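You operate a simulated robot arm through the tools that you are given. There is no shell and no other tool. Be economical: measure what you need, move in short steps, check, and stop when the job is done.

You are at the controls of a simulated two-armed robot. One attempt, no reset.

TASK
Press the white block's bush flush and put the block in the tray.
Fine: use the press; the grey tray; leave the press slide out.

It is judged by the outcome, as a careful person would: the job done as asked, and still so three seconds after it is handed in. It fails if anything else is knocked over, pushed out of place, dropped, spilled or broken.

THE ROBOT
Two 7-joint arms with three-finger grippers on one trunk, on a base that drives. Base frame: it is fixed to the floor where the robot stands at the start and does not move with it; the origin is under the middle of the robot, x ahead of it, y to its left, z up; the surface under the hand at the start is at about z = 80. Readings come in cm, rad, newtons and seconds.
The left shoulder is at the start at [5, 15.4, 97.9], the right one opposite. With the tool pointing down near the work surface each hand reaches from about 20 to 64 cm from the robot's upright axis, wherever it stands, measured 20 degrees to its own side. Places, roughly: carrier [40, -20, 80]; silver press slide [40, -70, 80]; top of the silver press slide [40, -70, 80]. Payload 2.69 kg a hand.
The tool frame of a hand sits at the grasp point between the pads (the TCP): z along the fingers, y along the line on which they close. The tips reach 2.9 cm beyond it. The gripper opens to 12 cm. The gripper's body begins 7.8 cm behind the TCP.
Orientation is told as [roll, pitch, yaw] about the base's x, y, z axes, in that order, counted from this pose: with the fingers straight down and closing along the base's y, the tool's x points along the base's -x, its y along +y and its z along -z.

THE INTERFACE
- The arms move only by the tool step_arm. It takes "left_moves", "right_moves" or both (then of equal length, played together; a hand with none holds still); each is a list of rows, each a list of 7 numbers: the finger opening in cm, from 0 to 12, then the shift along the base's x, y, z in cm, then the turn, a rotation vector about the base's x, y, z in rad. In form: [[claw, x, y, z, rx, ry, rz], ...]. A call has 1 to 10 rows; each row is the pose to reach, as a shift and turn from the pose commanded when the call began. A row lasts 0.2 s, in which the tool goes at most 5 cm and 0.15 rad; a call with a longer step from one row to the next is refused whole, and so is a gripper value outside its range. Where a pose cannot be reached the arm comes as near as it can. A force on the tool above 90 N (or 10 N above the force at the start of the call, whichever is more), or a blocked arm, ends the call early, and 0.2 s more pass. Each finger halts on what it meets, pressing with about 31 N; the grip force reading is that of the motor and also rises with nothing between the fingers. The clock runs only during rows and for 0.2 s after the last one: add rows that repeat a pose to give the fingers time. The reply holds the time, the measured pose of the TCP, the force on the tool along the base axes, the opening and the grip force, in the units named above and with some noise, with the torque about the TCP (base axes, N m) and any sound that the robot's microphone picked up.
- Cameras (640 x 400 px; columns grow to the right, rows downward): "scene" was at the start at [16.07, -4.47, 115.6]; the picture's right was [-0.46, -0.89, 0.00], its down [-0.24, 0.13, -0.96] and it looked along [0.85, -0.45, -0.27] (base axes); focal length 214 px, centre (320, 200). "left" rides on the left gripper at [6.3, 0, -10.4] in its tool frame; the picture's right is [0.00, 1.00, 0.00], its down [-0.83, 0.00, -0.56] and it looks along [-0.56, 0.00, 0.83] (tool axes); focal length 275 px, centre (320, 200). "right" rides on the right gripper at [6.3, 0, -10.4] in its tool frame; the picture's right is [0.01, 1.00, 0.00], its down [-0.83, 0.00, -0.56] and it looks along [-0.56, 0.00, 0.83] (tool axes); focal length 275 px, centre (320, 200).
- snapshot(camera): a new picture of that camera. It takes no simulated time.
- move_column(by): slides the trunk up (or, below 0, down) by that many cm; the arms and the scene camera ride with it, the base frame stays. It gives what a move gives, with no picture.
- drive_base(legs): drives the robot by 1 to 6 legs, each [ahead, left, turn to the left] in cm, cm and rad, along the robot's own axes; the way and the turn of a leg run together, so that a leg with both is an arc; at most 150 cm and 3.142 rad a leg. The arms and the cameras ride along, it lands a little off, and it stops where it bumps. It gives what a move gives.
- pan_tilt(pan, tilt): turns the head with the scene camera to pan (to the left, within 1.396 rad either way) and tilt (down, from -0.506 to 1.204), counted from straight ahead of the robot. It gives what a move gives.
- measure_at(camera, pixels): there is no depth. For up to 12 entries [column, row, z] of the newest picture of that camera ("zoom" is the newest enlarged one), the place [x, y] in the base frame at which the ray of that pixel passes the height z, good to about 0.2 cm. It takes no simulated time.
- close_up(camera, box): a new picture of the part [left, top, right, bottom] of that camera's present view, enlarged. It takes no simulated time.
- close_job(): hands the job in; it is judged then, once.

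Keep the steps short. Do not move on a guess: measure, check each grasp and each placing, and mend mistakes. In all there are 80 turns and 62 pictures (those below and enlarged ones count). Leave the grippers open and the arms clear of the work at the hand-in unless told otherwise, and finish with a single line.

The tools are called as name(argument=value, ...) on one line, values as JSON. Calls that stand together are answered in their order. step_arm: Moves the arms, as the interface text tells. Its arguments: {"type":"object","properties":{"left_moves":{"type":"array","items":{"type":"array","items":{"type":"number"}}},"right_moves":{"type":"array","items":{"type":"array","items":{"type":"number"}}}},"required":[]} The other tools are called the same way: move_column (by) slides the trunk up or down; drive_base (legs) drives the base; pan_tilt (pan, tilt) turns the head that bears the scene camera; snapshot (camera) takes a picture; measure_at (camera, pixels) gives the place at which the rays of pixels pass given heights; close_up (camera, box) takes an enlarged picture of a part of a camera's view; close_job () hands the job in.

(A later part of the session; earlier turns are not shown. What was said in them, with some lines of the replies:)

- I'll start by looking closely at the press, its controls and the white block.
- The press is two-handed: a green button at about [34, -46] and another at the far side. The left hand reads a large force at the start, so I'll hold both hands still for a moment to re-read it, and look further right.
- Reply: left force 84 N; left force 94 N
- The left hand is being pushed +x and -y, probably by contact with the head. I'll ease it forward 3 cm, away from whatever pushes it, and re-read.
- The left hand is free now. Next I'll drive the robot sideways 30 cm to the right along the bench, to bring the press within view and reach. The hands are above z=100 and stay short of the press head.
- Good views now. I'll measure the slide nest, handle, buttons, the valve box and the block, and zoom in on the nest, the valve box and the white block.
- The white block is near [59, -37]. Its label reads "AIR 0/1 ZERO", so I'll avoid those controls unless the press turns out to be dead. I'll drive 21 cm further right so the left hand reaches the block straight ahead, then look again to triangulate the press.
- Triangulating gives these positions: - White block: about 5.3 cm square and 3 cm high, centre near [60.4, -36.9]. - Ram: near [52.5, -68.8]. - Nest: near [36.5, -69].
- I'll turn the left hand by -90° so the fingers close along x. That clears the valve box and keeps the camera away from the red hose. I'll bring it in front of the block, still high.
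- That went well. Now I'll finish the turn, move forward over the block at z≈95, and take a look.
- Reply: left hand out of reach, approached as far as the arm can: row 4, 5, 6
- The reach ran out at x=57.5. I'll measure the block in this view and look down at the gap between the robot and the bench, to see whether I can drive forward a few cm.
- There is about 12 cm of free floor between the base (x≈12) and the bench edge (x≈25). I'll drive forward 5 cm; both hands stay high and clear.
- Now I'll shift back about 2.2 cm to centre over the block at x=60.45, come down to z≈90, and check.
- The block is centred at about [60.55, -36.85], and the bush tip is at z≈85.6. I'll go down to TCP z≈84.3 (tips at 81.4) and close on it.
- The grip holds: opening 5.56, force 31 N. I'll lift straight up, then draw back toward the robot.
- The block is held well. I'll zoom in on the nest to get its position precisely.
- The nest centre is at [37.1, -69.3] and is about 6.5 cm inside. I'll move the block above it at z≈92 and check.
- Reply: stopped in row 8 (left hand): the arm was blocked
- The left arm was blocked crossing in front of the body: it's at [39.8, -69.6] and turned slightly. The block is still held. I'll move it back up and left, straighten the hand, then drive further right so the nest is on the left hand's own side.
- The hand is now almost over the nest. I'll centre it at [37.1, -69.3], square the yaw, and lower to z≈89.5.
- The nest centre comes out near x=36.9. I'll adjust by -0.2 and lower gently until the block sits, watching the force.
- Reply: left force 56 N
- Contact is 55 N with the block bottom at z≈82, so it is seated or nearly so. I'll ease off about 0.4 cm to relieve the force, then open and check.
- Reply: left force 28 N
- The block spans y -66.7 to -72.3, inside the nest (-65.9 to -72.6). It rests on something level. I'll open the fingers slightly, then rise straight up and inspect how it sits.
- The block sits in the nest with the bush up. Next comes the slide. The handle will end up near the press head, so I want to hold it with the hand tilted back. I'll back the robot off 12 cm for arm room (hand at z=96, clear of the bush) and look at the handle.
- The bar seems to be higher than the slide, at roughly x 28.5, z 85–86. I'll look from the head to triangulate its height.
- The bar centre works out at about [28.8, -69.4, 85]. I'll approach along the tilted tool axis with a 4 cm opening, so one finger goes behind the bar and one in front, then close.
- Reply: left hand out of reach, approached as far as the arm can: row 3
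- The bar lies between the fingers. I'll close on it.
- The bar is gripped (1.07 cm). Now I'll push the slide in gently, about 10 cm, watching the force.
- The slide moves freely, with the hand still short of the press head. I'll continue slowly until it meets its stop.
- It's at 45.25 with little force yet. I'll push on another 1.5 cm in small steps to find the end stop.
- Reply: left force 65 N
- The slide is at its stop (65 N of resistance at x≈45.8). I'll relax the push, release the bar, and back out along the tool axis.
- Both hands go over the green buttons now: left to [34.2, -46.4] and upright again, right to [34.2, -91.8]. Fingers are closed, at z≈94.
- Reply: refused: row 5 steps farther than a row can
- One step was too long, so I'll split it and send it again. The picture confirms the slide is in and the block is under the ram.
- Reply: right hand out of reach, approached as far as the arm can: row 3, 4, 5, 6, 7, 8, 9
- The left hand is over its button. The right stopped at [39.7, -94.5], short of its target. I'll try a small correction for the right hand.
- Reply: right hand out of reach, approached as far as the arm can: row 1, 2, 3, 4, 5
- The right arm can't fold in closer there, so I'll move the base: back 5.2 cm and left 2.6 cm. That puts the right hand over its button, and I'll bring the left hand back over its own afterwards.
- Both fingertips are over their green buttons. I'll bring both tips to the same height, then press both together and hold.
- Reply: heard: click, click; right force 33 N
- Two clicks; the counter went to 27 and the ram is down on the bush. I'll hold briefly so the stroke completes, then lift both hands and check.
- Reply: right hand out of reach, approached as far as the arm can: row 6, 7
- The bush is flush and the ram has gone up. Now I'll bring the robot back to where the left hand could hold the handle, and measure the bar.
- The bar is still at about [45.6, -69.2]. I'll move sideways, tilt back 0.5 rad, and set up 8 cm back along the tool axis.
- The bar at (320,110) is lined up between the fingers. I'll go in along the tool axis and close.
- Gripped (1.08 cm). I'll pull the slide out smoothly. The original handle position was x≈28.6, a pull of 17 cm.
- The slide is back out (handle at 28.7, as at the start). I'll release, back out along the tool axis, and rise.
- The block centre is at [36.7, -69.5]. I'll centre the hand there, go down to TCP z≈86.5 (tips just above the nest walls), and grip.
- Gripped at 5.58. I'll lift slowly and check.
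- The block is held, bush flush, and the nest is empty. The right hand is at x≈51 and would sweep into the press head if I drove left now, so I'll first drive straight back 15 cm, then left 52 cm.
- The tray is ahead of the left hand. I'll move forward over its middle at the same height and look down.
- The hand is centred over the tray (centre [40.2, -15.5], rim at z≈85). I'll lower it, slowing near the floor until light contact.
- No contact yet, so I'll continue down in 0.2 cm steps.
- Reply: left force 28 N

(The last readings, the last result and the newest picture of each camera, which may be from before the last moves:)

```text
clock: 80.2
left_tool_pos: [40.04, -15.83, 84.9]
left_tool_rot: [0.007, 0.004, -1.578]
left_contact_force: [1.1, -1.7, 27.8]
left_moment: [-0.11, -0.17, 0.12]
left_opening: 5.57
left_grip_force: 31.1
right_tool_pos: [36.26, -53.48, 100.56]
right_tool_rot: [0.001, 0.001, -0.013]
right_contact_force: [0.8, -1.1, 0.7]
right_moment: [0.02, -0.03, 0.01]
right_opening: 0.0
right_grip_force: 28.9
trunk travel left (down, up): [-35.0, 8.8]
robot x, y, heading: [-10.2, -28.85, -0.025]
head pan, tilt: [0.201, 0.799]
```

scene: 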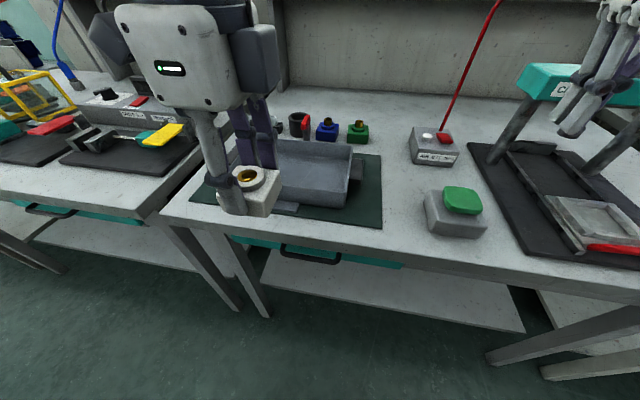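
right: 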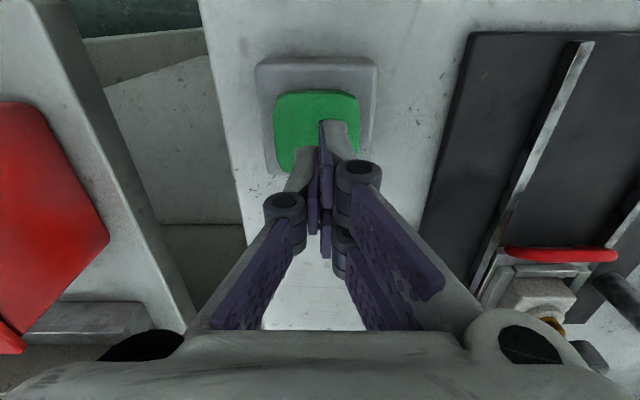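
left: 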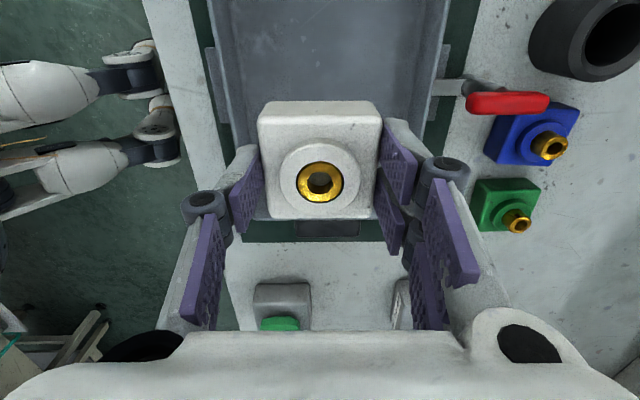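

It's in contact with the tray floor (28 N). I'll ease off, open the fingers, and rise clear; the right gripper opens too.

step_arm(left_moves=[[4.5, 0, 0, 0.2, 0, 0, 0], [6.2, 0, 0, 0.2, 0, 0, 0], [7.5, 0, 0, 0.3, 0, 0, 0], [8, 0, 0, 0.5, 0, 0, 0], [8, 0, 0, 4, 0, 0, 0], [8, 0, 0, 8, 0, 0, 0], [8, 0, 0, 12.5, 0, 0, 0], [10, -4, 0, 14, 0, 0, 0], [10, -8, 0, 14, 0, 0, 0], [10, -12, 0, 14, 0, 0, 0]], right_moves=[[0, 0, 0, 0, 0, 0, 0], [0, 0, 0, 0, 0, 0, 0], [0, 0, 0, 0, 0, 0, 0], [2, 0, 0, 0, 0, 0, 0], [4, 0, 0, 0, 0, 0, 0], [6, 0, 0, 0, 0, 0, 0], [8, 0, 0, 0, 0, 0, 0], [10, 0, 0, 0, 0, 0, 0], [10, 0, 0, 0, 0, 0, 0], [10, 0, 0, 0, 0, 0, 0]])

snapshot(camera="scene")

snapshot(camera="left")

```text
clock: 82.3
left_tool_pos: [28.17, -15.69, 98.8]
left_tool_rot: [0.001, 0.005, -1.576]
left_contact_force: [-0.7, -0.7, -0.3]
left_moment: [-0.01, -0.01, 0.01]
left_opening: 10.0
left_grip_force: 0.0
right_tool_pos: [36.5, -53.3, 100.58]
right_tool_rot: [0.0, 0.002, -0.013]
right_contact_force: [0.3, -1.2, -0.9]
right_moment: [0.01, -0.01, -0.01]
right_opening: 9.99
right_grip_force: 0.0
trunk travel left (down, up): [-35.0, 8.8]
robot x, y, heading: [-10.38, -28.28, -0.016]
head pan, tilt: [0.201, 0.799]
```

```text
4 pictures are left
```

scene: 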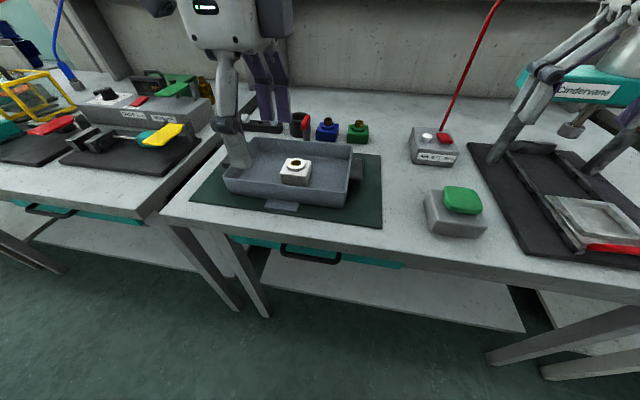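

```text
3 pictures are left
```

left: 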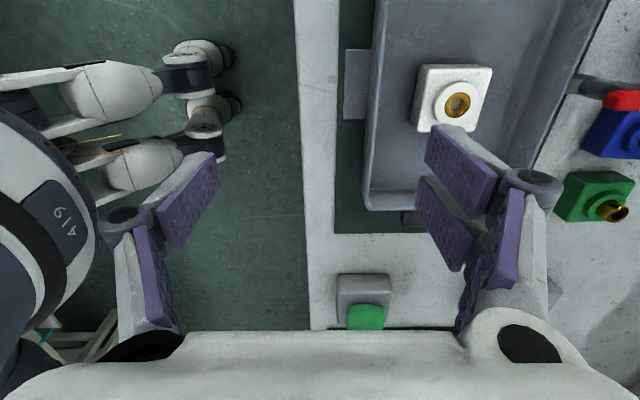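

The block sits flat in the grey tray with its bush flush. The slide is out, both grippers are open, and the hands are clear. I'm handing in.

close_job()

```text
The job is handed in.
```

The white block's bush is pressed flush in the press, the block is in the grey tray, and the press slide is left out.
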